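You operate a simulated robot arm through the tools that you are given. There is no shell and no other tool. Be economical: measure what you need, move in short steps, check, and stop when the job is done.

You run a simulated two-armed robot. Do the job below in one go: nothing can be reset, and whatever is moved stays where it is left.

TASK
Fetch the yellow mould fork and set it on the shelf of the mould table. Then fetch the orange marked brick and set it on the brick table top. Then open the lid of the sieve. Keep to this order.

It is judged by the outcome, as a careful person would: the job done as asked, and still so three seconds after it is handed in. It fails if anything else is knocked over, pushed out of place, dropped, spilled or broken. A push-on lid holds only when it is set on centred and level and pressed home; a screw cap is set on level and turned clockwise until tight.

THE ROBOT
Two 6-joint arms with fingered hands on one trunk, on a base that drives. Base frame: it is fixed to the floor where the robot stands at the start and does not move with it; the origin is under the middle of the robot, x ahead of it, y to its left, z up. Lengths are in mm, angles in rad, forces in N, time in s.
The left shoulder is at the start at [89, 156, 990], the right one opposite. With the tool pointing down near the work surface each hand reaches from about 300 to 600 mm from the robot's upright axis, wherever it stands, measured 20 degrees to its own side. Places, roughly: brick table top [2000, 400, 900]; lid of the sieve [-1700, -2200, 1000]; orange marked brick (13x9x3 cm) [2100, 300, 300]; shelf of the mould table [700, 200, 400]. Payload 4 kg a hand.
Tool frame (each hand has its own): the origin (TCP) lies between the finger pads and is the grasp point; the fingertips stand 26 mm ahead of it; z points along the fingers, y is the line along which they close. The gripper opens to 132 mm. The gripper's body begins 73 mm behind the TCP. The gripper is a hand of 3 fingers: y runs from the thumb to the fingers, the wrist lies at [0, 0, -224] in the tool frame, and closing takes about 1.5 s.
Orientation is that of the tool frame in the base frame, as a unit quaternion [x, y, z, w]. With the fingers straight down and closing along the base's y, the tool's x points along the base's -x, its y along +y and its z along -z.

THE INTERFACE
- The arms move only by the tool nudge_tool. It takes "left_moves", "right_moves" or both (then of equal length, played together; a hand with none holds still); each is a list of rows, each an object (a shift or turn left out is 0, a gripper value left out holds the last) with "xyz": the shift along the base's x, y, z in units of 400 mm (1.0 is 400 mm), a list of three; "rotation": the turn, a rotation vector about the base's x, y, z in units of 180 degrees (1.0 is 180 degrees), a list of three; "hand": the finger opening in mm, from 0 to 132. In form: [{"xyz": [x, y, z], "rotation": [rx, ry, rz], "hand": hand}, ...]. A call has 1 to 12 rows; each row is the pose to reach, as a shift and turn from the pose commanded when the call began. A call with a number of a shift or a turn outside -1 to 1 is refused whole. Rows are played at 5 a second. More than 50 mm and 0.15 rad between two rows, or a gripper value outside its range, and nothing of the call is played. Where a pose cannot be reached the arm comes as near as it can. A force on the tool above 40 N (or 10 N above the force at the start of the call, whichever is more), or a blocked arm, ends the call early, and 0.2 s more pass. Each finger travels about 153 mm/s and halts on what it meets, pressing with about 32 N; the grip force reading is that of the motor and also rises with nothing between the fingers. The clock runs only during rows and for 0.2 s after the last one: add rows that repeat a pose to give the fingers time. The reply holds the time, the measured pose of the TCP, the force on the tool along the base axes, the opening and the grip force, in the units named above and with some noise, with the torque about the TCP (base axes, N m) and any sound that the robot's microphone picked up.
- Cameras (640 x 400 px; columns grow to the right, rows downward): "scene" is now at [163.9, -2, 1311.3]; the picture's right is [-0.07, -1.00, 0.00], its down [-0.55, 0.04, -0.83] and it looks along [0.83, -0.06, -0.55] (base axes); focal length 214 px, centre (320, 200). "left" rides on the left gripper at [-61, 3, -92] in its tool frame; the picture's right is [-0.05, -1.00, 0.00], its down [0.83, -0.04, -0.56] and it looks along [0.55, -0.03, 0.83] (tool axes); focal length 230 px, centre (320, 200). "right" rides on the right gripper at [62, 3, -92] in its tool frame; the picture's right is [-0.05, 1.00, 0.00], its down [-0.83, -0.04, -0.56] and it looks along [-0.55, -0.03, 0.83] (tool axes); focal length 230 px, centre (320, 200). There is no depth. A picture from a camera that has moved, and an enlarged one, comes with that camera's place and axes in the base frame and with its lens.
- camera(camera): a new picture of that camera. The clock stands still meanwhile.
- raise_lower(by): slides the trunk up (or, below 0, down) by that many mm; the arms and the scene camera ride with it, the base frame stays. It gives what a move gives, with no picture.
- roll_base(legs): drives the robot by 1 to 6 legs, each [ahead, turn to the left] in mm and rad, along the robot's own axes; the way and the turn of a leg run together, so that a leg with both is an arc; at most 1500 mm and 3.142 rad a leg. The arms and the cameras ride along, it lands a little off, and it stops where it bumps. It gives what a move gives.
- set_grasp(shape, hand): the hand has 3 fingers and takes this shape, open, in about a second: jaw (thumb against the fingers, like two jaws); tri (thumb and two fingers); tip (a fingertip pinch); poke (one finger out to press); point (the index stretched); flat (the hand flat); cup (the hand cupped); fist (a fist). The gripper value then closes the fingers along that shape, each until it touches; the sizes above hold for jaw. It gives what a move gives, with no picture.
- turn_head(pan, tilt): turns the head with the scene camera to pan (to the left, within 1.501 rad either way) and tilt (down, from -0.506 to 1.204), counted from straight ahead of the robot. It gives what a move gives.
- inspect(camera, box): a new picture of the part [left, top, right, bottom] of that camera's present view, enlarged. The clock stands still meanwhile.
- close_job(): hands the job in; it is judged then, once.

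Work in short steps. Places have to be worked out from the pictures, the camera data and where the tool is seen: move nearer, look again, correct. Check each grasp and each placing, and mend what went wrong. You have 165 turns and 130 pictures in all, those below and enlarged ones among them. Open the grippers and draw the arms clear of the work before you hand the job in, unless the task says otherwise; then end with one line.

The tools are called after "Call:" by a JSON object that holds its "method" and its "body". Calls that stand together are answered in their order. nudge_tool: Moves the arms, as the interface text tells. Its arguments: {"type":"object","properties":{"left_moves":{"type":"array"},"right_moves":{"type":"array"}},"required":[]} The other tools are called the same way: raise_lower (by) slides the trunk up or down; set_grasp (shape, hand) gives the hand a shape; roll_base (legs) drives the base; turn_head (pan, tilt) turns the head that bears the scene camera; camera (camera) takes a picture; inspect (camera, box) takes an enlarged picture of a part of a camera's view; close_job () hands the job in.

At the start:

```text
time: 0.0
left_position: [516.0, 226.2, 1208.7]
left_tool_rot: [-0.002, 1.0, 0.0, 0.001]
left_force: [-0.3, 0.9, 0.0]
left_torque: [0.01, -0.01, 0.04]
left_gripper_width: 132.2
left_grip_force: 0.0
left_shape: jaw
right_position: [572.6, -289.8, 1146.0]
right_tool_rot: [-0.002, 1.0, 0.0, -0.001]
right_force: [-0.3, 0.0, 0.3]
right_torque: [0.0, 0.0, -0.01]
right_gripper_width: 131.9
right_grip_force: 0.0
right_shape: jaw
trunk travel left (down, up): [-525.0, 315.0]
robot x, y, heading: [2.2, 4.4, -0.0]
head pan, tilt: [-0.068, 0.569]
```

scene: 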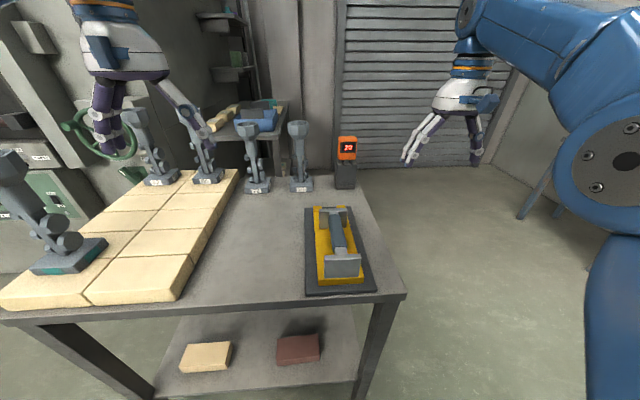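
right: 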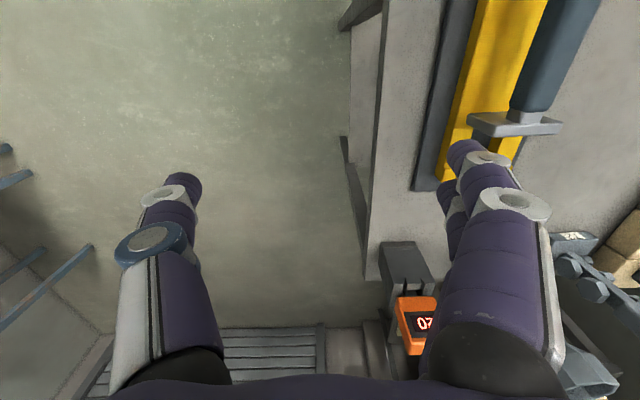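
left: 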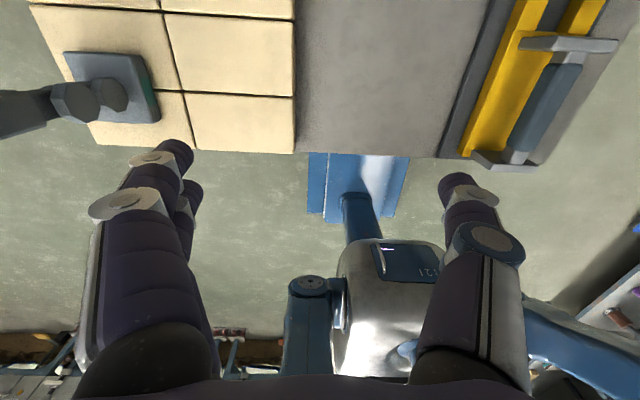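

I'll look first at the fork and table in detail.

Call:
{"method": "inspect", "body": {"camera": "scene", "box": [260, 170, 420, 310]}}

Call:
{"method": "turn_head", "body": {"pan": 0.0, "tilt": 1.0}}

Call:
{"method": "camera", "body": {"camera": "scene"}}

```text
2.86 times, centred on (340, 240) of scene
camera zoom: at [163.9, -2.0, 1311.3], right [-0.07, -1.0, 0.0], down [-0.55, 0.04, -0.83], along [0.83, -0.06, -0.55], focal length 613 px, centre (263, 86)
```

zoom: 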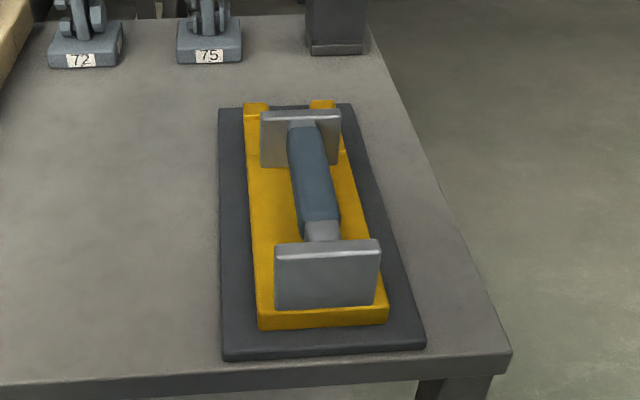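

```text
time: 0.9
left_position: [495.1, 226.9, 1220.3]
left_tool_rot: [-0.001, 1.0, -0.001, 0.01]
left_force: [0.4, -0.1, 0.2]
left_torque: [0.02, 0.03, 0.0]
left_gripper_width: 131.6
left_grip_force: 0.1
left_shape: jaw
right_position: [553.5, -289.2, 1157.9]
right_tool_rot: [-0.002, 1.0, 0.0, 0.009]
right_force: [-0.7, 0.1, 0.1]
right_torque: [-0.01, 0.02, 0.0]
right_gripper_width: 131.8
right_grip_force: 0.1
right_shape: jaw
trunk travel left (down, up): [-525.0, 315.0]
robot x, y, heading: [2.8, 3.2, -0.001]
head pan, tilt: [0.0, 1.0]
```

```text
125 pictures are left
camera scene: at [142.7, 4.2, 1277.2], right [0.0, -1.0, 0.0], down [-0.85, 0.0, -0.53], along [0.53, 0.0, -0.85], focal length 214 px, centre (320, 200)
```

scene: 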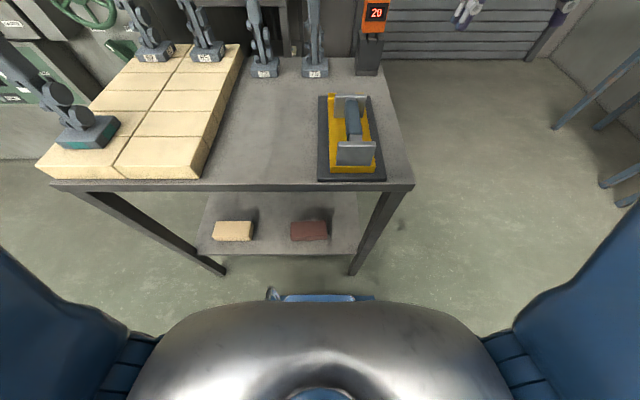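

The fork lies along x near (580,-70), on a table about 900 high; its handle is a bar between two plates. I'll turn the base a little to the right so the left hand reaches it well, and look down from closer.

Call:
{"method": "roll_base", "body": {"legs": [[0, -0.3]]}}

Call:
{"method": "camera", "body": {"camera": "scene"}}

Call:
{"method": "camera", "body": {"camera": "left"}}

```text
time: 2.3
left_position: [540.5, 71.0, 1219.7]
left_tool_rot: [0.147, 0.989, -0.002, 0.01]
left_force: [0.0, 0.2, 0.4]
left_torque: [0.0, -0.01, 0.01]
left_gripper_width: 132.0
left_grip_force: 0.1
left_shape: jaw
right_position: [445.4, -440.7, 1157.0]
right_tool_rot: [0.144, 0.99, 0.0, 0.007]
right_force: [-0.6, -1.1, 0.2]
right_torque: [-0.03, -0.02, 0.02]
right_gripper_width: 132.0
right_grip_force: 0.0
right_shape: jaw
trunk travel left (down, up): [-525.0, 315.0]
robot x, y, heading: [-0.4, 0.6, -0.299]
head pan, tilt: [0.0, 1.0]
```

```text
124 pictures are left
camera scene: at [137.9, -36.8, 1276.9], right [-0.29, -0.96, 0.0], down [-0.81, 0.25, -0.52], along [0.5, -0.15, -0.85], focal length 214 px, centre (320, 200)
```

scene: 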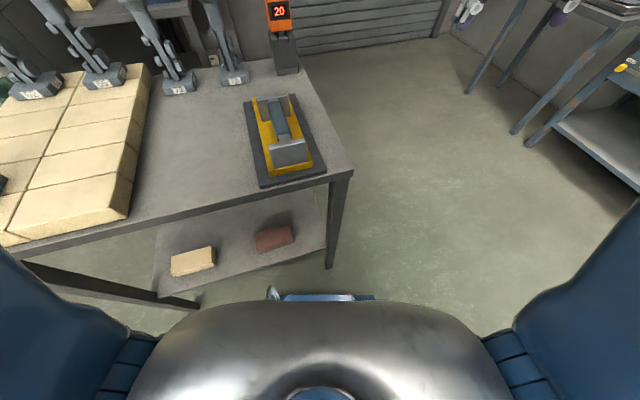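

```text
123 pictures are left
camera left: at [598.4, 56.1, 1313.4], right [-0.24, -0.97, 0.0], down [-0.82, 0.2, 0.54], along [-0.52, 0.13, -0.84], focal length 230 px, centre (320, 200)
```

left: 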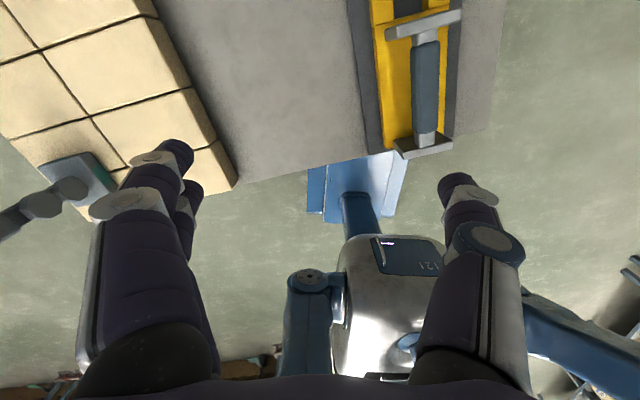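

Triangulated handle: from (470,-70) to (586,-73), top near z 978. I swing the left hand above it, pitched 45° forward, closing across the handle.

Call:
{"method": "nudge_tool", "body": {"left_moves": [{"xyz": [0.001, -0.045, -0.044], "rotation": [-0.0046, -0.031, 0.0112]}, {"xyz": [0.003, -0.09, -0.088], "rotation": [-0.0093, -0.062, 0.0224]}, {"xyz": [0.004, -0.134, -0.131], "rotation": [-0.0139, -0.093, 0.0336]}, {"xyz": [0.005, -0.179, -0.175], "rotation": [-0.0185, -0.124, 0.0447]}, {"xyz": [0.007, -0.223, -0.219], "rotation": [-0.0232, -0.155, 0.0559]}, {"xyz": [0.008, -0.268, -0.262], "rotation": [-0.0278, -0.186, 0.0671]}, {"xyz": [0.01, -0.313, -0.306], "rotation": [-0.0325, -0.217, 0.0783]}, {"xyz": [0.011, -0.3575, -0.35], "rotation": [-0.0371, -0.248, 0.0895]}, {"xyz": [0.011, -0.3575, -0.35], "rotation": [-0.0371, -0.248, 0.0895]}]}}

Call:
{"method": "camera", "body": {"camera": "left"}}

Call:
{"method": "camera", "body": {"camera": "scene"}}

```text
time: 4.3
left_position: [647.8, -48.9, 1091.7]
left_tool_rot: [-0.015, 0.925, -0.022, 0.378]
left_force: [0.1, -0.1, 1.1]
left_torque: [-0.01, 0.02, 0.02]
left_gripper_width: 131.9
left_grip_force: 0.1
left_shape: jaw
left hand out of reach, approached as far as the arm can: row 2, 3, 4, 5, 6, 7, 8, 9
right_position: [426.8, -434.1, 1168.7]
right_tool_rot: [0.146, 0.989, -0.002, 0.016]
right_force: [-0.8, -0.4, -0.2]
right_torque: [0.01, 0.02, 0.01]
right_gripper_width: 132.3
right_grip_force: 0.0
right_shape: jaw
trunk travel left (down, up): [-525.0, 315.0]
robot x, y, heading: [-2.9, 5.0, -0.297]
head pan, tilt: [0.0, 1.0]
```

```text
122 pictures are left
camera left: at [627.3, -41.3, 1200.8], right [0.05, -0.99, 0.09], down [-0.98, -0.07, -0.18], along [0.19, -0.08, -0.98], focal length 230 px, centre (320, 200)
```

left: 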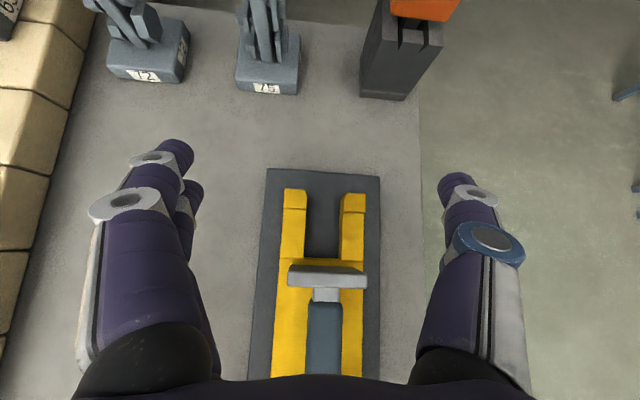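

```text
121 pictures are left
camera scene: at [130.8, -54.0, 1278.1], right [-0.54, -0.84, 0.0], down [-0.71, 0.45, -0.53], along [0.45, -0.29, -0.85], focal length 214 px, centre (320, 200)
```

scene: 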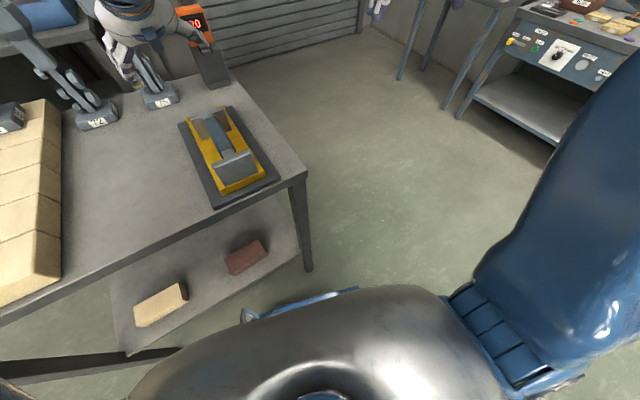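

Too close for a pitched hand. I back the base off about 150 mm.

Call:
{"method": "roll_base", "body": {"legs": [[-150, 0]]}}

```text
time: 5.7
left_position: [505.4, -5.7, 1091.2]
left_tool_rot: [-0.016, 0.926, -0.021, 0.377]
left_force: [1.0, 0.4, -0.4]
left_torque: [-0.01, 0.01, -0.02]
left_gripper_width: 132.1
left_grip_force: 0.0
left_shape: jaw
right_position: [284.5, -391.0, 1166.6]
right_tool_rot: [0.144, 0.989, -0.003, 0.015]
right_force: [-0.7, -1.1, 0.1]
right_torque: [-0.01, 0.02, 0.04]
right_gripper_width: 132.0
right_grip_force: 0.0
right_shape: jaw
trunk travel left (down, up): [-525.0, 315.0]
robot x, y, heading: [-145.4, 45.4, -0.299]
head pan, tilt: [0.0, 1.0]
```

Now shift to above the handle at (545,-70,1075), and check how the command tracks.

Call:
{"method": "nudge_tool", "body": {"left_moves": [{"xyz": [0.05, -0.08, -0.02], "rotation": [0.008, -0.002, -0.002]}, {"xyz": [0.1, -0.16, -0.04], "rotation": [0.016, -0.004, -0.004]}, {"xyz": [0.1, -0.16, -0.04], "rotation": [0.016, -0.004, -0.004]}]}}

Call:
{"method": "camera", "body": {"camera": "left"}}

Call:
{"method": "camera", "body": {"camera": "scene"}}

```text
time: 6.5
left_position: [536.1, -40.2, 1104.2]
left_tool_rot: [-0.022, 0.92, -0.024, 0.39]
left_force: [-0.7, 0.0, -0.2]
left_torque: [-0.03, 0.0, 0.0]
left_gripper_width: 132.1
left_grip_force: 0.1
left_shape: jaw
left hand out of reach, approached as far as the arm can: row 2, 3
right_position: [261.2, -382.6, 1179.6]
right_tool_rot: [0.145, 0.989, -0.004, 0.026]
right_force: [-0.3, 0.1, 0.6]
right_torque: [0.0, -0.04, -0.03]
right_gripper_width: 131.8
right_grip_force: 0.1
right_shape: jaw
trunk travel left (down, up): [-525.0, 315.0]
robot x, y, heading: [-140.2, 49.1, -0.291]
head pan, tilt: [0.0, 1.0]
```

```text
120 pictures are left
camera left: at [511.6, -31.1, 1211.9], right [0.06, -0.99, 0.1], down [-0.98, -0.07, -0.21], along [0.21, -0.09, -0.97], focal length 230 px, centre (320, 200)
```

left: 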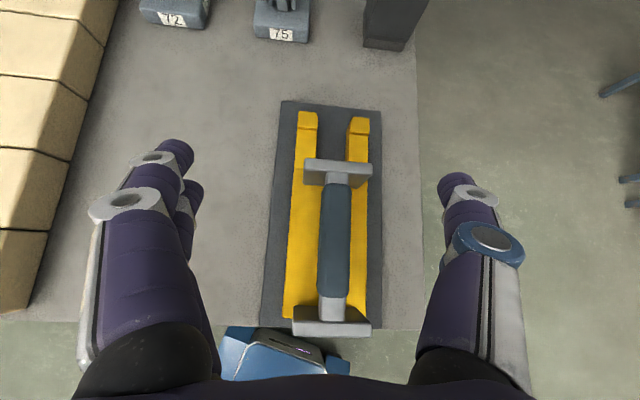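

```text
119 pictures are left
camera scene: at [-9.2, 8.9, 1277.1], right [-0.29, -0.96, 0.0], down [-0.81, 0.25, -0.53], along [0.5, -0.15, -0.85], focal length 214 px, centre (320, 200)
```

scene: 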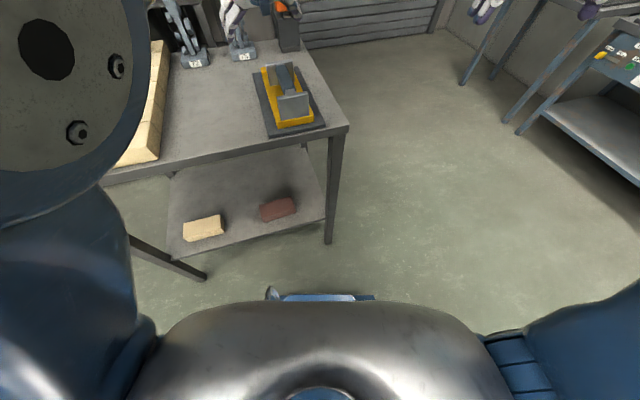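

The hand is near its far limit at this height; I drive 60 mm ahead and re-aim.

Call:
{"method": "roll_base", "body": {"legs": [[60, 0]]}}

Call:
{"method": "nudge_tool", "body": {"left_moves": [{"xyz": [0, 0, 0]}]}}

```text
time: 7.5
left_position: [596.1, -59.2, 1098.8]
left_tool_rot: [-0.021, 0.922, -0.023, 0.386]
left_force: [0.3, -0.5, -0.1]
left_torque: [0.01, 0.01, 0.0]
left_gripper_width: 132.0
left_grip_force: 0.0
left_shape: jaw
right_position: [322.6, -401.4, 1177.9]
right_tool_rot: [0.144, 0.989, -0.004, 0.026]
right_force: [-0.1, 0.9, 0.2]
right_torque: [0.02, 0.02, 0.02]
right_gripper_width: 131.9
right_grip_force: 0.1
right_shape: jaw
trunk travel left (down, up): [-525.0, 315.0]
robot x, y, heading: [-88.6, 31.2, -0.299]
head pan, tilt: [0.0, 1.0]
```

```text
time: 7.9
left_position: [582.4, -46.9, 1096.1]
left_tool_rot: [-0.028, 0.925, -0.031, 0.378]
left_force: [0.3, 0.4, 0.6]
left_torque: [0.01, 0.01, -0.01]
left_gripper_width: 132.1
left_grip_force: 0.1
left_shape: jaw
right_position: [301.0, -393.8, 1187.8]
right_tool_rot: [0.144, 0.989, -0.005, 0.035]
right_force: [0.0, 0.8, 0.4]
right_torque: [0.01, -0.02, 0.03]
right_gripper_width: 131.8
right_grip_force: 0.1
right_shape: jaw
trunk travel left (down, up): [-525.0, 315.0]
robot x, y, heading: [-81.9, 30.4, -0.298]
head pan, tilt: [0.0, 1.0]
```

Now aim for (545,-70,1040) with a small orientation correction.

Call:
{"method": "nudge_tool", "body": {"left_moves": [{"xyz": [-0.05, -0.03, -0.07], "rotation": [0.012, -0.002, -0.004]}, {"xyz": [-0.0925, -0.0575, -0.14], "rotation": [0.025, -0.003, -0.009]}, {"xyz": [-0.0925, -0.0575, -0.14], "rotation": [0.025, -0.003, -0.009]}, {"xyz": [-0.0925, -0.0575, -0.14], "rotation": [0.025, -0.003, -0.009]}]}}

Call:
{"method": "camera", "body": {"camera": "left"}}

```text
time: 8.9
left_position: [587.0, -35.3, 1068.3]
left_tool_rot: [-0.01, 0.922, -0.016, 0.386]
left_force: [0.0, 0.4, 0.7]
left_torque: [0.0, 0.04, 0.02]
left_gripper_width: 132.1
left_grip_force: 0.0
left_shape: jaw
left hand out of reach, approached as far as the arm can: row 1, 2, 3, 4
right_position: [304.0, -395.5, 1188.4]
right_tool_rot: [0.145, 0.989, -0.004, 0.033]
right_force: [0.8, 0.1, 0.0]
right_torque: [-0.05, 0.02, 0.02]
right_gripper_width: 132.0
right_grip_force: 0.1
right_shape: jaw
trunk travel left (down, up): [-525.0, 315.0]
robot x, y, heading: [-87.4, 28.5, -0.297]
head pan, tilt: [0.0, 1.0]
```

```text
118 pictures are left
camera left: at [564.5, -27.9, 1176.5], right [0.04, -1.0, 0.08], down [-0.98, -0.06, -0.2], along [0.2, -0.07, -0.98], focal length 230 px, centre (320, 200)
```

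left: 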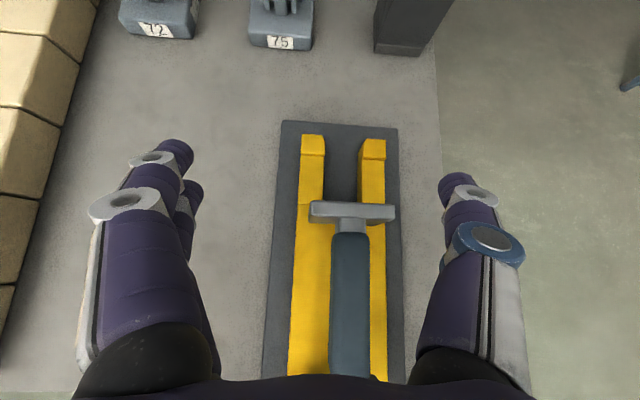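

The hand can't come further inward; I reposition the base so the left shoulder stands behind the fork (robot near y −220, heading 0).

Call:
{"method": "roll_base", "body": {"legs": [[-400, 0], [0, -0.6], [480, 0], [0, 0.897]]}}

Call:
{"method": "camera", "body": {"camera": "scene"}}

```text
time: 18.1
left_position: [492.3, -89.3, 1067.9]
left_tool_rot: [-0.145, 0.908, 0.054, 0.389]
left_force: [-0.1, 0.0, 0.3]
left_torque: [-0.02, -0.02, 0.02]
left_gripper_width: 132.0
left_grip_force: 0.1
left_shape: jaw
right_position: [333.7, -512.9, 1186.4]
right_tool_rot: [-0.011, 0.999, 0.0, 0.034]
right_force: [0.4, 0.4, 0.4]
right_torque: [-0.02, 0.05, 0.02]
right_gripper_width: 132.1
right_grip_force: 0.1
right_shape: jaw
trunk travel left (down, up): [-525.0, 315.0]
robot x, y, heading: [-163.7, -236.7, 0.017]
head pan, tilt: [0.0, 1.0]
```

```text
117 pictures are left
camera scene: at [-18.4, -231.5, 1283.6], right [0.03, -1.0, 0.0], down [-0.8, -0.02, -0.6], along [0.6, 0.02, -0.8], focal length 214 px, centre (320, 200)
```

scene: 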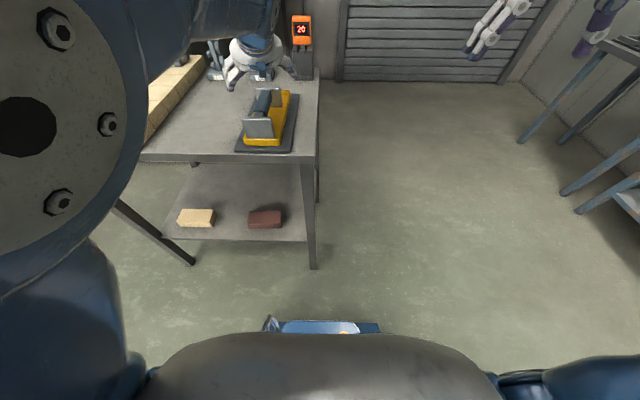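

Drive ahead 80, then correct the hand to yaw 0.

Call:
{"method": "roll_base", "body": {"legs": [[80, 0]]}}

```text
time: 19.1
left_position: [547.3, -82.1, 1063.8]
left_tool_rot: [-0.151, 0.911, 0.047, 0.381]
left_force: [-0.1, -0.4, 1.0]
left_torque: [0.0, 0.05, -0.03]
left_gripper_width: 132.1
left_grip_force: 0.0
left_shape: jaw
right_position: [384.7, -512.1, 1197.5]
right_tool_rot: [-0.011, 0.999, 0.001, 0.044]
right_force: [0.4, 0.5, 0.8]
right_torque: [0.01, -0.04, 0.0]
right_gripper_width: 131.9
right_grip_force: 0.1
right_shape: jaw
trunk travel left (down, up): [-525.0, 315.0]
robot x, y, heading: [-88.6, -235.1, 0.019]
head pan, tilt: [0.0, 1.0]
```

Call:
{"method": "nudge_tool", "body": {"left_moves": [{"xyz": [-0.002, 0.008, -0.012], "rotation": [0.003, 0.001, -0.0335]}, {"xyz": [-0.004, 0.016, -0.024], "rotation": [0.006, 0.001, -0.067]}, {"xyz": [-0.005, 0.025, -0.035], "rotation": [0.009, 0.002, -0.1005]}, {"xyz": [-0.005, 0.025, -0.035], "rotation": [0.009, 0.002, -0.1005]}]}}

Call:
{"method": "camera", "body": {"camera": "left"}}

```text
time: 20.1
left_position: [540.5, -70.9, 1051.5]
left_tool_rot: [-0.002, 0.924, -0.002, 0.383]
left_force: [0.1, -0.4, 0.9]
left_torque: [-0.01, -0.03, -0.01]
left_gripper_width: 132.3
left_grip_force: 0.0
left_shape: jaw
right_position: [391.9, -512.4, 1172.8]
right_tool_rot: [-0.012, 1.0, 0.0, 0.01]
right_force: [-0.2, -0.5, 0.8]
right_torque: [0.01, -0.05, 0.02]
right_gripper_width: 132.1
right_grip_force: 0.1
right_shape: jaw
trunk travel left (down, up): [-525.0, 315.0]
robot x, y, heading: [-89.7, -239.3, 0.014]
head pan, tilt: [0.0, 1.0]
```

```text
116 pictures are left
camera left: at [518.2, -67.6, 1160.1], right [0.04, -1.0, 0.04], down [-0.98, -0.05, -0.2], along [0.2, -0.03, -0.98], focal length 230 px, centre (320, 200)
```

left: 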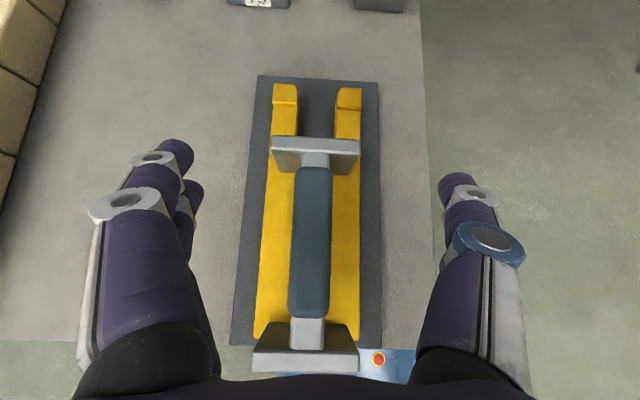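

The hand is centred over the handle (handle y ≈ −68, axis z ≈ 962). I descend onto it.

Call:
{"method": "nudge_tool", "body": {"left_moves": [{"xyz": [0.005, 0.004, -0.06]}, {"xyz": [0.01, 0.0075, -0.12]}, {"xyz": [0.01, 0.0075, -0.17]}, {"xyz": [0.01, 0.0075, -0.2225]}, {"xyz": [0.01, 0.0075, -0.2225]}]}}

Call:
{"method": "camera", "body": {"camera": "left"}}

Call:
{"method": "inspect", "body": {"camera": "scene", "box": [200, 20, 340, 160]}}

```text
time: 21.3
left_position: [547.2, -68.5, 965.3]
left_tool_rot: [-0.002, 0.924, 0.0, 0.383]
left_force: [-0.3, 0.1, 0.0]
left_torque: [-0.02, -0.02, 0.02]
left_gripper_width: 132.1
left_grip_force: 0.0
left_shape: jaw
right_position: [393.9, -511.9, 1173.6]
right_tool_rot: [-0.011, 1.0, 0.0, 0.009]
right_force: [0.6, 0.2, -0.3]
right_torque: [0.01, -0.01, 0.0]
right_gripper_width: 132.0
right_grip_force: 0.0
right_shape: jaw
trunk travel left (down, up): [-525.0, 315.0]
robot x, y, heading: [-87.7, -241.2, 0.023]
head pan, tilt: [0.0, 1.0]
```

```text
115 pictures are left
camera left: at [525.0, -65.1, 1074.6], right [0.04, -1.0, 0.04], down [-0.98, -0.05, -0.2], along [0.2, -0.03, -0.98], focal length 230 px, centre (320, 200)
```

left: 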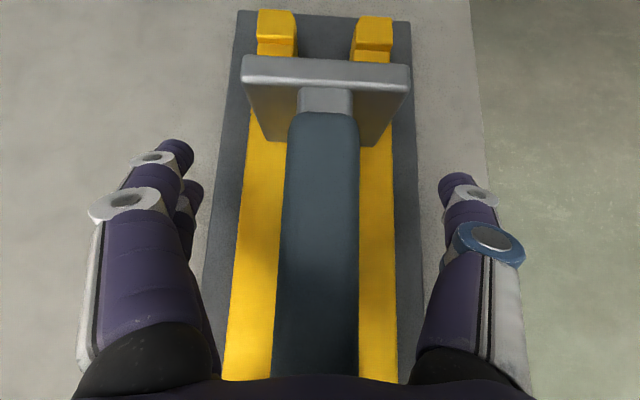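

```text
2.86 times, centred on (270, 90) of scene
camera zoom: at [54.5, -231.4, 1277.0], right [0.02, -1.0, 0.0], down [-0.85, -0.01, -0.52], along [0.52, 0.01, -0.85], focal length 613 px, centre (463, 514)
```

zoom: 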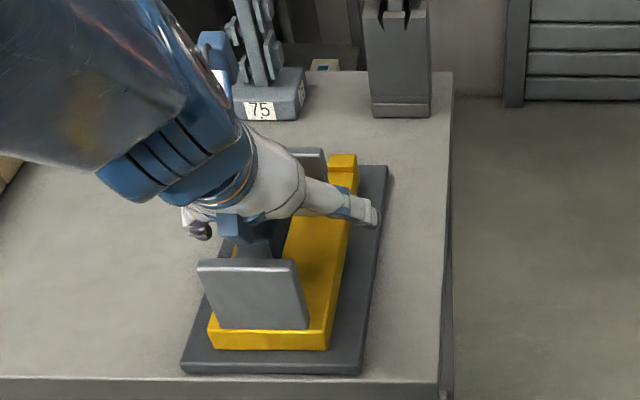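

The handle lies centred between the fingers. Close.

Call:
{"method": "nudge_tool", "body": {"left_moves": [{"hand": 90}, {"hand": 60}, {"hand": 30}, {"hand": 10}, {"hand": 0}, {"hand": 0}, {"hand": 0}, {"hand": 0}, {"hand": 0}]}}

Call:
{"method": "camera", "body": {"camera": "left"}}

```text
time: 23.3
left_position: [548.3, -66.7, 965.5]
left_tool_rot: [-0.001, 0.923, 0.0, 0.384]
left_force: [-0.8, 0.2, -2.1]
left_torque: [0.01, 0.06, 0.01]
left_gripper_width: 9.0
left_grip_force: 32.2
left_shape: jaw
right_position: [392.9, -511.7, 1172.6]
right_tool_rot: [-0.011, 1.0, 0.0, 0.01]
right_force: [0.2, 0.2, -0.2]
right_torque: [-0.01, 0.0, 0.01]
right_gripper_width: 132.0
right_grip_force: 0.1
right_shape: jaw
trunk travel left (down, up): [-525.0, 315.0]
robot x, y, heading: [-89.8, -237.6, 0.016]
head pan, tilt: [0.0, 1.0]
```

```text
113 pictures are left
camera left: at [525.7, -64.9, 1074.4], right [0.04, -1.0, 0.04], down [-0.98, -0.05, -0.2], along [0.2, -0.03, -0.98], focal length 230 px, centre (320, 200)
```

left: 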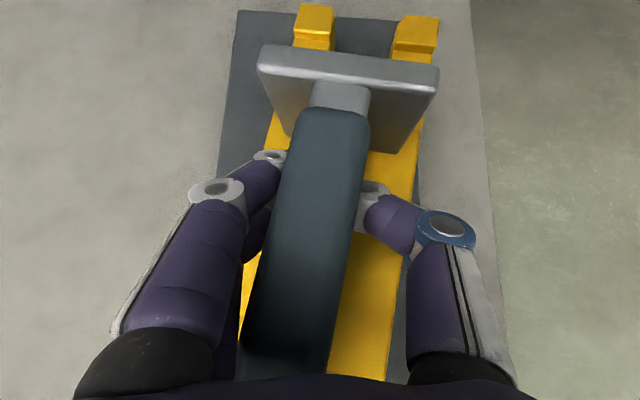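

Closed, though the reading (9 mm) suggests the fingers hook under the handle, and the fork yawed slightly. I lift a little and look.

Call:
{"method": "nudge_tool", "body": {"left_moves": [{"xyz": [0, 0, 0.025]}, {"xyz": [0, 0, 0.05]}, {"xyz": [0, 0, 0.1]}, {"xyz": [0, 0, 0.1]}]}}

Call:
{"method": "camera", "body": {"camera": "left"}}

Call:
{"method": "inspect", "body": {"camera": "scene", "box": [200, 20, 340, 160]}}

```text
time: 24.3
left_position: [546.1, -68.6, 1003.6]
left_tool_rot: [-0.002, 0.924, 0.0, 0.383]
left_force: [0.8, 0.1, -2.3]
left_torque: [0.01, -0.05, -0.02]
left_gripper_width: 8.9
left_grip_force: 32.2
left_shape: jaw
right_position: [394.6, -511.4, 1171.9]
right_tool_rot: [-0.011, 1.0, 0.0, 0.009]
right_force: [-0.4, -0.6, -0.3]
right_torque: [-0.03, -0.03, 0.01]
right_gripper_width: 132.1
right_grip_force: 0.1
right_shape: jaw
trunk travel left (down, up): [-525.0, 315.0]
robot x, y, heading: [-89.4, -237.1, 0.015]
head pan, tilt: [0.0, 1.0]
```

```text
112 pictures are left
camera left: at [524.0, -65.4, 1112.5], right [0.04, -1.0, 0.04], down [-0.98, -0.05, -0.2], along [0.2, -0.03, -0.98], focal length 230 px, centre (320, 200)
```

left: 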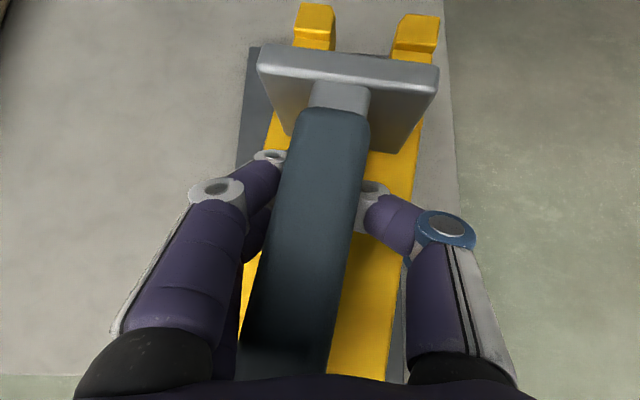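

```text
2.86 times, centred on (270, 90) of scene
camera zoom: at [55.8, -231.2, 1276.8], right [0.02, -1.0, 0.0], down [-0.85, -0.01, -0.52], along [0.52, 0.01, -0.85], focal length 613 px, centre (463, 514)
```

zoom: 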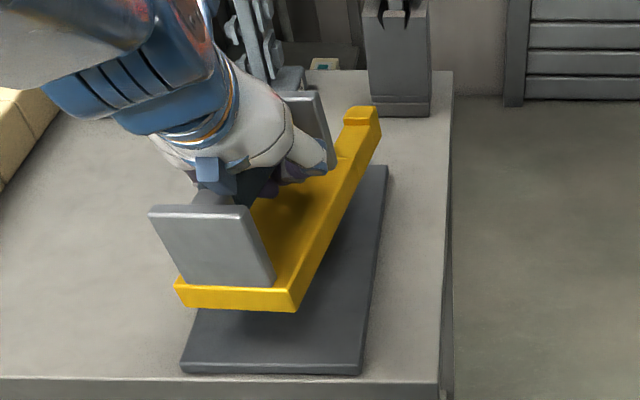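

Fork is lifted cleanly. I raise a bit more, then back away from the table and reposition to line up with the free shelf gap at y ≈ 215.

Call:
{"method": "nudge_tool", "body": {"left_moves": [{"xyz": [0, 0, 0.05]}, {"xyz": [0, 0, 0.1]}, {"xyz": [0, 0, 0.1]}]}}

Call:
{"method": "roll_base", "body": {"legs": [[-650, 0], [0, 0.9], [360, 0], [0, -0.91]]}}

Call:
{"method": "camera", "body": {"camera": "scene"}}

Call:
{"method": "camera", "body": {"camera": "left"}}

```text
time: 25.1
left_position: [545.9, -68.5, 1043.7]
left_tool_rot: [-0.002, 0.924, 0.0, 0.383]
left_force: [0.5, -0.6, -1.5]
left_torque: [0.0, 0.0, 0.03]
left_gripper_width: 8.8
left_grip_force: 32.2
left_shape: jaw
right_position: [392.8, -511.7, 1172.1]
right_tool_rot: [-0.012, 1.0, 0.0, 0.01]
right_force: [0.2, -0.5, -0.1]
right_torque: [-0.02, -0.01, 0.02]
right_gripper_width: 132.1
right_grip_force: 0.1
right_shape: jaw
trunk travel left (down, up): [-525.0, 315.0]
robot x, y, heading: [-89.7, -240.8, 0.019]
head pan, tilt: [0.0, 1.0]
```

```text
time: 31.9
left_position: [-459.8, 374.1, 1012.9]
left_tool_rot: [-0.412, 0.84, 0.155, 0.318]
left_force: [0.7, 0.9, -2.5]
left_torque: [0.03, 0.01, 0.01]
left_gripper_width: 7.6
left_grip_force: 31.9
left_shape: jaw
right_position: [-190.5, -2.5, 1174.4]
right_tool_rot: [-0.449, 0.893, -0.015, -0.026]
right_force: [-0.1, 0.8, -0.4]
right_torque: [-0.02, 0.05, 0.03]
right_gripper_width: 131.8
right_grip_force: 0.0
right_shape: jaw
trunk travel left (down, up): [-525.0, 315.0]
robot x, y, heading: [-699.1, -212.0, 0.966]
head pan, tilt: [0.0, 1.0]
stopped in leg 3: the robot was blocked; the commanded pose is now the measured one
```

```text
110 pictures are left
camera scene: at [-615.5, -86.9, 1276.4], right [0.82, -0.57, 0.0], down [-0.48, -0.7, -0.52], along [0.3, 0.43, -0.85], focal length 214 px, centre (320, 200)
```

scene: 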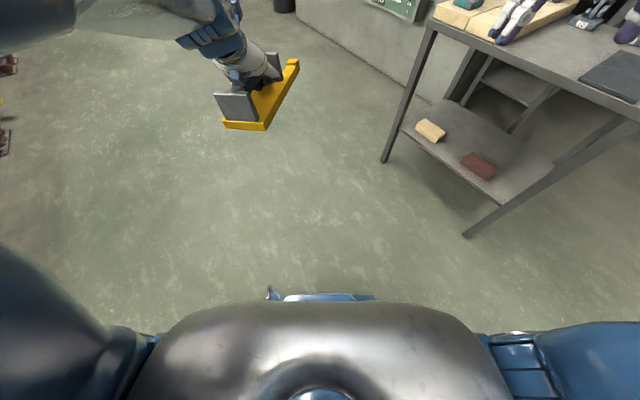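

```text
109 pictures are left
camera left: at [-472.8, 364.7, 1123.4], right [0.81, -0.58, 0.04], down [-0.57, -0.81, -0.14], along [0.11, 0.09, -0.99], focal length 230 px, centre (320, 200)
```

left: 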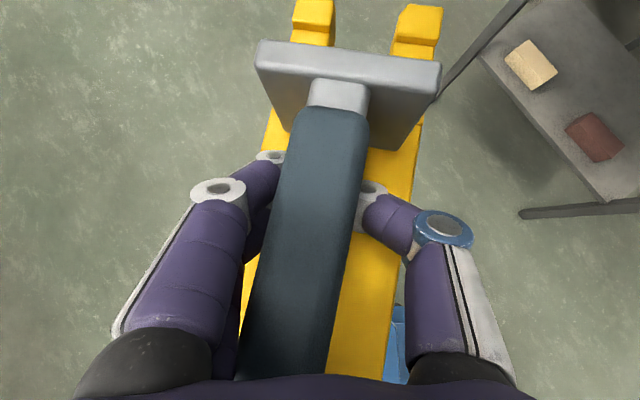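

Something blocked the base. I look around to see what.

Call:
{"method": "turn_head", "body": {"pan": 1.3, "tilt": 0.6}}

Call:
{"method": "camera", "body": {"camera": "scene"}}

Call:
{"method": "camera", "body": {"camera": "right"}}

```text
time: 33.4
left_position: [-463.7, 374.3, 1013.9]
left_tool_rot: [-0.413, 0.839, 0.151, 0.322]
left_force: [0.7, -0.2, -3.3]
left_torque: [0.01, 0.02, -0.02]
left_gripper_width: 7.9
left_grip_force: 32.2
left_shape: jaw
right_position: [-192.3, -2.0, 1176.4]
right_tool_rot: [-0.448, 0.893, -0.015, -0.027]
right_force: [-0.5, 0.0, -1.3]
right_torque: [0.0, 0.01, 0.0]
right_gripper_width: 131.8
right_grip_force: 0.1
right_shape: jaw
trunk travel left (down, up): [-525.0, 315.0]
robot x, y, heading: [-701.6, -207.5, 0.966]
head pan, tilt: [1.3, 0.6]
```

```text
108 pictures are left
camera scene: at [-612.2, -71.7, 1302.0], right [0.85, -0.53, 0.0], down [-0.34, -0.54, -0.77], along [0.4, 0.65, -0.64], focal length 214 px, centre (320, 200)
```

scene: 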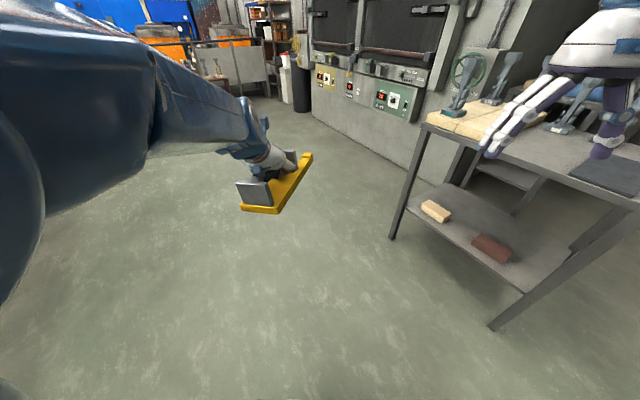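

```text
107 pictures are left
camera right: at [-229.6, -44.5, 1270.4], right [-0.77, 0.64, -0.01], down [0.55, 0.67, 0.5], along [0.33, 0.38, -0.86], focal length 230 px, centre (320, 200)
```

right: 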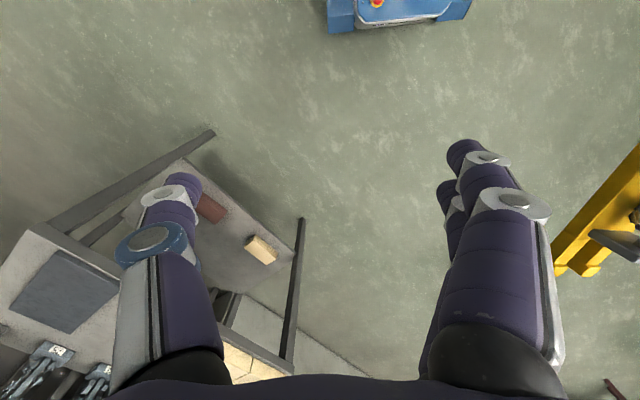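

Call:
{"method": "camera", "body": {"camera": "scene"}}

```text
106 pictures are left
camera scene: at [-612.2, -71.7, 1302.0], right [0.85, -0.53, 0.0], down [-0.34, -0.54, -0.77], along [0.4, 0.65, -0.64], focal length 214 px, centre (320, 200)
```

scene: 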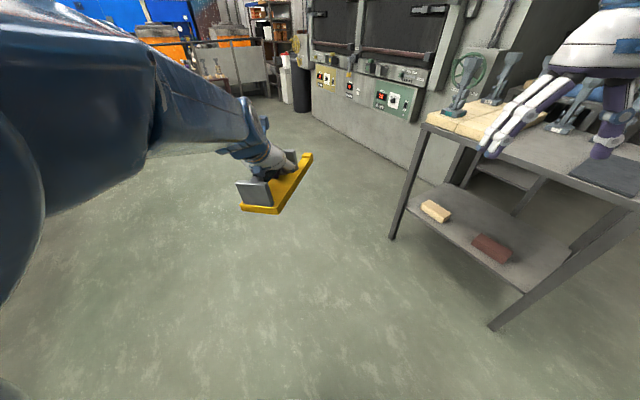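

The head can't pan past the raised left arm. I recentre the head and try a short forward move to see if it is truly blocked.

Call:
{"method": "turn_head", "body": {"pan": 0.0, "tilt": 0.6}}

Call:
{"method": "roll_base", "body": {"legs": [[40, 0]]}}

Call:
{"method": "camera", "body": {"camera": "scene"}}

```text
time: 34.8
left_position: [-462.3, 374.9, 1013.5]
left_tool_rot: [-0.41, 0.84, 0.156, 0.318]
left_force: [0.0, -0.2, -3.0]
left_torque: [0.03, -0.02, -0.01]
left_gripper_width: 7.7
left_grip_force: 31.8
left_shape: jaw
right_position: [-193.3, -2.8, 1176.3]
right_tool_rot: [-0.448, 0.894, -0.015, -0.027]
right_force: [-0.2, 0.6, 0.1]
right_torque: [0.03, -0.02, -0.03]
right_gripper_width: 131.9
right_grip_force: 0.0
right_shape: jaw
trunk travel left (down, up): [-525.0, 315.0]
robot x, y, heading: [-697.6, -206.0, 0.964]
head pan, tilt: [0.0, 0.6]
```

```text
time: 35.7
left_position: [-440.9, 406.0, 1016.2]
left_tool_rot: [-0.412, 0.839, 0.157, 0.32]
left_force: [0.0, 0.6, -3.4]
left_torque: [-0.01, -0.01, 0.04]
left_gripper_width: 7.4
left_grip_force: 32.3
left_shape: jaw
right_position: [-171.7, 29.6, 1176.4]
right_tool_rot: [-0.449, 0.893, -0.014, -0.024]
right_force: [0.1, -0.4, 0.3]
right_torque: [0.01, -0.02, 0.03]
right_gripper_width: 132.2
right_grip_force: 0.1
right_shape: jaw
trunk travel left (down, up): [-525.0, 315.0]
robot x, y, heading: [-676.5, -176.5, 0.97]
head pan, tilt: [0.0, 0.6]
```

```text
105 pictures are left
camera scene: at [-585.8, -40.5, 1309.0], right [0.82, -0.57, 0.0], down [-0.33, -0.48, -0.82], along [0.46, 0.67, -0.58], focal length 214 px, centre (320, 200)
```

scene: 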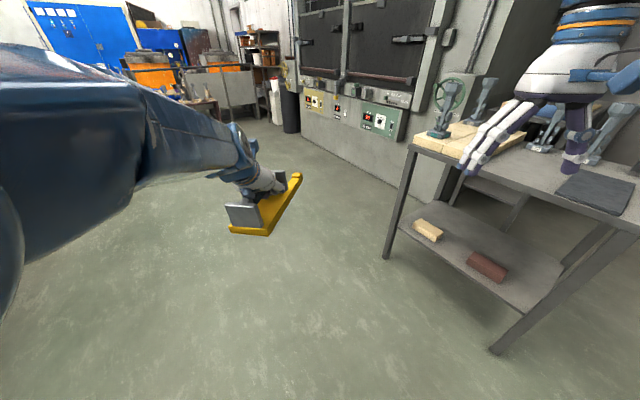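

It moves freely now; continue forward 270.

Call:
{"method": "roll_base", "body": {"legs": [[270, 0]]}}

Call:
{"method": "roll_base", "body": {"legs": [[0, -0.97]]}}

Call:
{"method": "camera", "body": {"camera": "scene"}}

```text
time: 37.6
left_position: [-295.4, 618.8, 989.6]
left_tool_rot: [-0.417, 0.846, 0.144, 0.299]
left_force: [0.3, 0.2, -3.1]
left_torque: [0.02, -0.02, -0.03]
left_gripper_width: 7.4
left_grip_force: 32.3
left_shape: jaw
right_position: [-20.6, 248.7, 1158.2]
right_tool_rot: [-0.448, 0.892, -0.029, -0.051]
right_force: [0.9, 1.1, 0.3]
right_torque: [-0.02, 0.04, -0.03]
right_gripper_width: 132.3
right_grip_force: 0.1
right_shape: jaw
trunk travel left (down, up): [-525.0, 315.0]
robot x, y, heading: [-520.1, 45.7, 0.97]
head pan, tilt: [0.0, 0.6]
```

```text
time: 40.7
left_position: [74.2, 178.0, 984.7]
left_tool_rot: [0.03, 0.947, -0.019, 0.32]
left_force: [-0.7, 0.5, -3.2]
left_torque: [0.0, -0.07, 0.0]
left_gripper_width: 7.3
left_grip_force: 32.2
left_shape: jaw
right_position: [-83.6, -260.2, 1157.4]
right_tool_rot: [0.025, 0.997, -0.001, -0.072]
right_force: [0.5, 0.1, -0.8]
right_torque: [0.01, 0.03, -0.01]
right_gripper_width: 132.3
right_grip_force: 0.1
right_shape: jaw
trunk travel left (down, up): [-525.0, 315.0]
robot x, y, heading: [-521.5, 51.7, -0.016]
head pan, tilt: [0.0, 0.6]
```

```text
104 pictures are left
camera scene: at [-361.2, 45.2, 1305.9], right [-0.11, -0.99, 0.0], down [-0.6, 0.06, -0.8], along [0.79, -0.09, -0.6], focal length 214 px, centre (320, 200)
```

scene: 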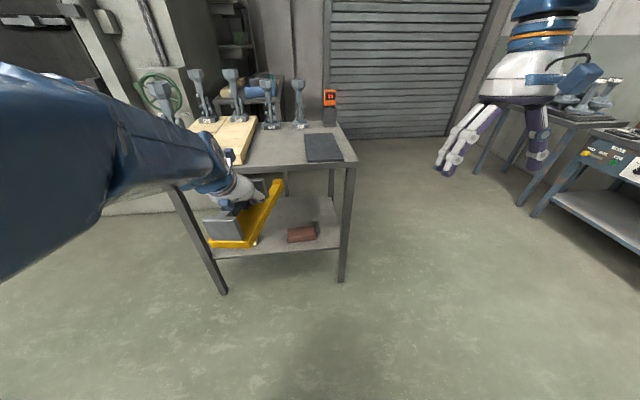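

Lined up with the shelf. I straighten the fork (pitch 45°, yaw corrected) and tuck the right hand outwards and back so it stays clear of the table.

Call:
{"method": "nudge_tool", "body": {"left_moves": [{"xyz": [0.02, 0.025, 0.0], "rotation": [0.0018, -0.0106, 0.0186]}, {"xyz": [0.04, 0.05, 0.0], "rotation": [0.0036, -0.0212, 0.0372]}, {"xyz": [0.06, 0.075, 0.0], "rotation": [0.0055, -0.0317, 0.0559]}, {"xyz": [0.075, 0.1, 0.0], "rotation": [0.0073, -0.0423, 0.0745]}, {"xyz": [0.075, 0.1, 0.0], "rotation": [0.0073, -0.0423, 0.0745]}], "right_moves": [{"xyz": [-0.06, -0.09, 0]}, {"xyz": [-0.12, -0.18, 0]}, {"xyz": [-0.18, -0.27, 0]}, {"xyz": [-0.25, -0.36, 0]}, {"xyz": [-0.25, -0.36, 0]}]}}

Call:
{"method": "raise_lower", "body": {"by": -455}}

Call:
{"method": "camera", "body": {"camera": "scene"}}

Call:
{"method": "camera", "body": {"camera": "left"}}

```text
time: 41.9
left_position: [88.4, 219.9, 990.7]
left_tool_rot: [-0.077, 0.919, 0.029, 0.386]
left_force: [-0.6, -0.5, -3.9]
left_torque: [-0.02, -0.05, -0.02]
left_gripper_width: 6.9
left_grip_force: 32.0
left_shape: jaw
left hand out of reach, approached as far as the arm can: row 1, 2
right_position: [-118.1, -419.4, 1158.6]
right_tool_rot: [0.025, 0.996, -0.001, -0.082]
right_force: [-0.4, 0.7, 0.3]
right_torque: [-0.02, 0.01, 0.04]
right_gripper_width: 131.8
right_grip_force: 0.1
right_shape: jaw
right hand out of reach, approached as far as the arm can: row 1, 2, 3, 4, 5
trunk travel left (down, up): [-525.0, 315.0]
robot x, y, heading: [-523.4, 54.0, -0.018]
head pan, tilt: [0.0, 0.6]
```

```text
refused: -455 is not a number from -400 to 400
```

```text
103 pictures are left
camera scene: at [-361.5, 43.1, 1306.4], right [-0.14, -0.99, 0.0], down [-0.6, 0.08, -0.8], along [0.79, -0.11, -0.6], focal length 214 px, centre (320, 200)
```

scene: 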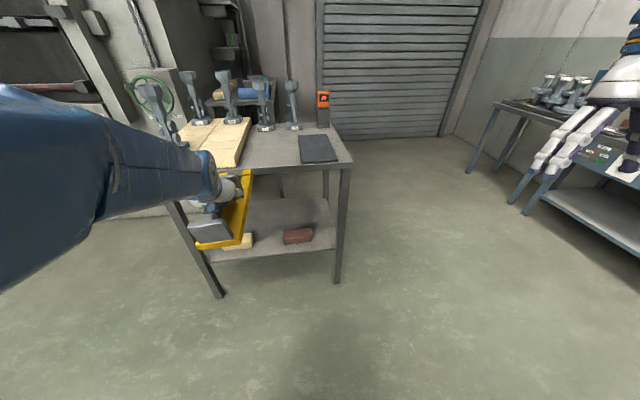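

```text
102 pictures are left
camera left: at [66.5, 219.2, 1100.4], right [0.2, -0.98, 0.04], down [-0.96, -0.21, -0.2], along [0.21, 0.0, -0.98], focal length 230 px, centre (320, 200)
```

left: 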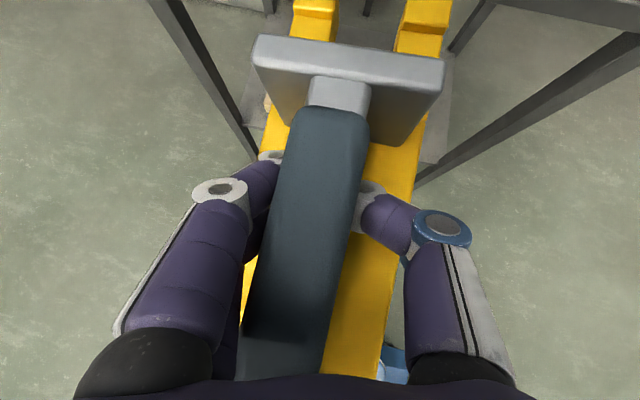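

Call:
{"method": "raise_lower", "body": {"by": -400}}

Call:
{"method": "turn_head", "body": {"pan": 0.0, "tilt": 0.3}}

Call:
{"method": "camera", "body": {"camera": "scene"}}

```text
time: 45.8
left_position: [88.4, 218.7, 587.2]
left_tool_rot: [-0.078, 0.92, 0.028, 0.382]
left_force: [-0.6, -0.1, -2.7]
left_torque: [-0.01, -0.04, 0.02]
left_gripper_width: 7.0
left_grip_force: 32.2
left_shape: jaw
right_position: [-124.2, -418.8, 765.5]
right_tool_rot: [0.025, 0.997, -0.002, -0.069]
right_force: [0.1, 0.7, 0.7]
right_torque: [0.03, 0.02, 0.02]
right_gripper_width: 131.9
right_grip_force: 0.1
right_shape: jaw
trunk travel left (down, up): [-125.0, 715.0]
robot x, y, heading: [-522.7, 57.2, -0.017]
head pan, tilt: [0.0, 0.6]
```

```text
time: 46.5
left_position: [89.2, 218.5, 588.1]
left_tool_rot: [-0.077, 0.92, 0.028, 0.382]
left_force: [0.2, 0.4, -3.1]
left_torque: [0.01, 0.0, 0.01]
left_gripper_width: 6.8
left_grip_force: 32.2
left_shape: jaw
right_position: [-123.2, -417.2, 765.2]
right_tool_rot: [0.024, 0.997, -0.001, -0.069]
right_force: [-0.2, 0.0, 0.9]
right_torque: [0.04, -0.01, 0.04]
right_gripper_width: 132.0
right_grip_force: 0.0
right_shape: jaw
trunk travel left (down, up): [-125.0, 715.0]
robot x, y, heading: [-523.3, 59.1, -0.013]
head pan, tilt: [0.0, 0.3]
```

```text
101 pictures are left
camera scene: at [-362.8, 46.7, 930.9], right [-0.09, -1.0, 0.0], down [-0.36, 0.03, -0.93], along [0.93, -0.08, -0.36], focal length 214 px, centre (320, 200)
```

scene: 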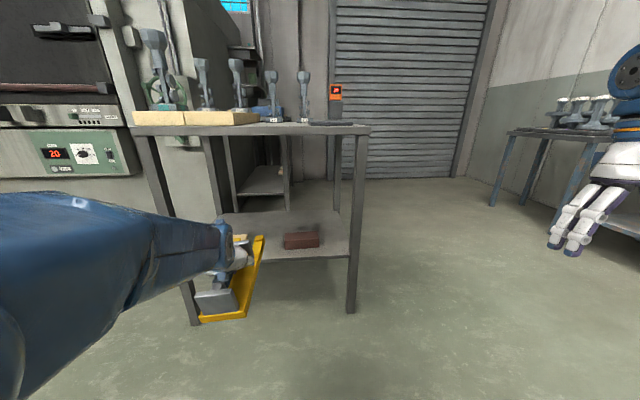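

Trunk is down; I lower 40 mm more and drive in 250 mm, then check clearances.

Call:
{"method": "raise_lower", "body": {"by": -40}}

Call:
{"method": "roll_base", "body": {"legs": [[200, 0]]}}

Call:
{"method": "camera", "body": {"camera": "scene"}}

Call:
{"method": "camera", "body": {"camera": "left"}}

```text
time: 47.4
left_position: [88.1, 219.5, 548.2]
left_tool_rot: [-0.078, 0.92, 0.028, 0.382]
left_force: [0.6, 0.0, -2.5]
left_torque: [-0.01, -0.01, -0.02]
left_gripper_width: 6.9
left_grip_force: 32.0
left_shape: jaw
right_position: [-125.6, -417.6, 726.1]
right_tool_rot: [0.025, 0.997, -0.001, -0.067]
right_force: [0.7, -0.4, 0.1]
right_torque: [-0.01, 0.0, -0.02]
right_gripper_width: 132.0
right_grip_force: 0.1
right_shape: jaw
trunk travel left (down, up): [-85.0, 755.0]
robot x, y, heading: [-524.6, 52.7, -0.021]
head pan, tilt: [0.0, 0.3]
```

```text
time: 49.0
left_position: [291.0, 215.4, 549.7]
left_tool_rot: [-0.078, 0.921, 0.029, 0.382]
left_force: [0.1, -0.1, -2.8]
left_torque: [0.02, -0.01, -0.03]
left_gripper_width: 6.8
left_grip_force: 32.0
left_shape: jaw
right_position: [78.0, -422.9, 726.7]
right_tool_rot: [0.025, 0.997, 0.0, -0.068]
right_force: [-0.5, 0.6, -0.2]
right_torque: [-0.02, 0.05, -0.02]
right_gripper_width: 132.1
right_grip_force: 0.1
right_shape: jaw
trunk travel left (down, up): [-85.0, 755.0]
robot x, y, heading: [-320.0, 51.9, -0.015]
head pan, tilt: [0.0, 0.3]
```

```text
100 pictures are left
camera scene: at [-160.7, 43.3, 893.5], right [-0.09, -1.0, 0.0], down [-0.34, 0.03, -0.94], along [0.94, -0.09, -0.34], focal length 214 px, centre (320, 200)
```

scene: 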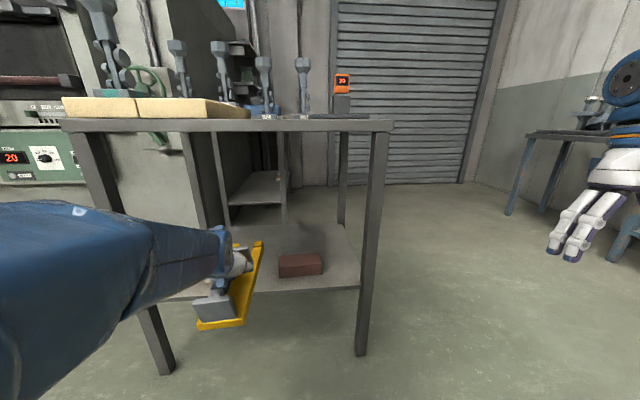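

```text
99 pictures are left
camera left: at [267.6, 215.2, 657.5], right [0.2, -0.98, 0.04], down [-0.96, -0.21, -0.2], along [0.2, 0.0, -0.98], focal length 230 px, centre (320, 200)
```

left: 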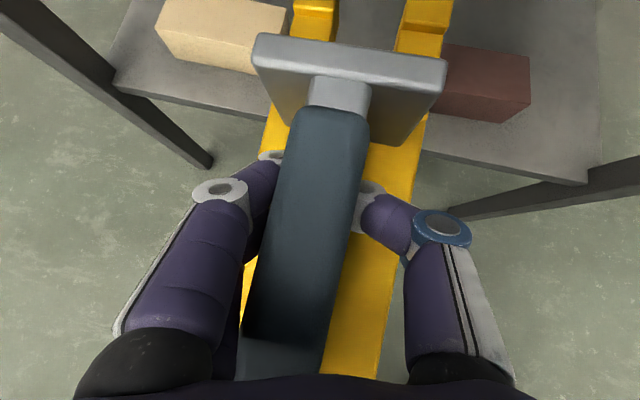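

Gap between bricks is about y 85–315; fork is at y ≈ 215, well above shelf. Drive in 300 mm more.

Call:
{"method": "roll_base", "body": {"legs": [[300, 0]]}}

Call:
{"method": "camera", "body": {"camera": "scene"}}

Call:
{"method": "camera", "body": {"camera": "left"}}

```text
time: 51.0
left_position: [582.8, 212.7, 537.1]
left_tool_rot: [-0.079, 0.925, 0.028, 0.371]
left_force: [0.3, 0.6, -2.5]
left_torque: [-0.02, -0.01, 0.01]
left_gripper_width: 7.0
left_grip_force: 31.5
left_shape: jaw
right_position: [375.9, -425.3, 719.2]
right_tool_rot: [0.024, 0.996, -0.002, -0.084]
right_force: [-0.1, 0.3, -0.1]
right_torque: [-0.01, 0.02, 0.02]
right_gripper_width: 132.0
right_grip_force: 0.1
right_shape: jaw
trunk travel left (down, up): [-85.0, 755.0]
robot x, y, heading: [-14.7, 48.9, -0.014]
head pan, tilt: [0.0, 0.3]
```

```text
98 pictures are left
camera scene: at [140.2, 38.5, 894.7], right [-0.1, -1.0, 0.0], down [-0.33, 0.03, -0.94], along [0.94, -0.09, -0.33], focal length 214 px, centre (320, 200)
```

scene: 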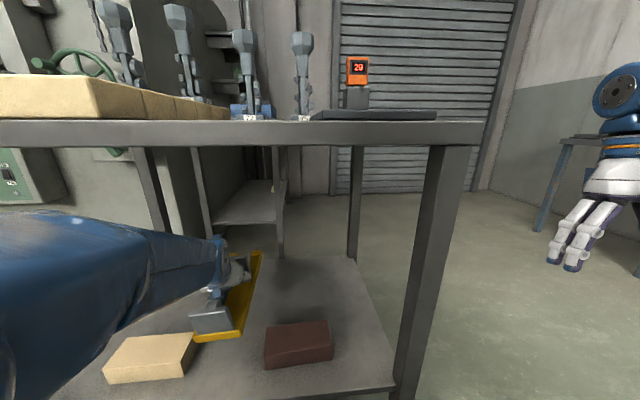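

```text
97 pictures are left
camera left: at [563.0, 213.3, 647.0], right [0.2, -0.98, 0.04], down [-0.96, -0.21, -0.17], along [0.17, -0.01, -0.98], focal length 230 px, centre (320, 200)
```

left: 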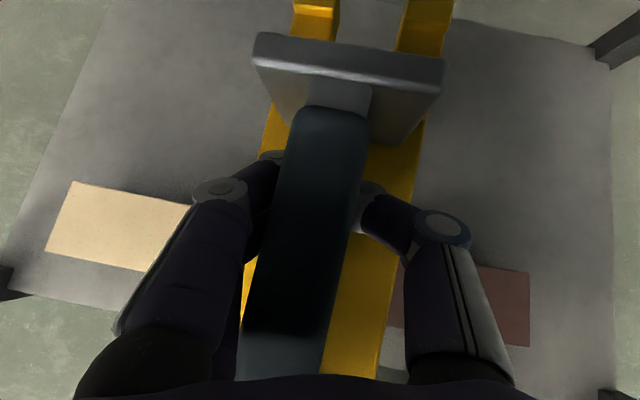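

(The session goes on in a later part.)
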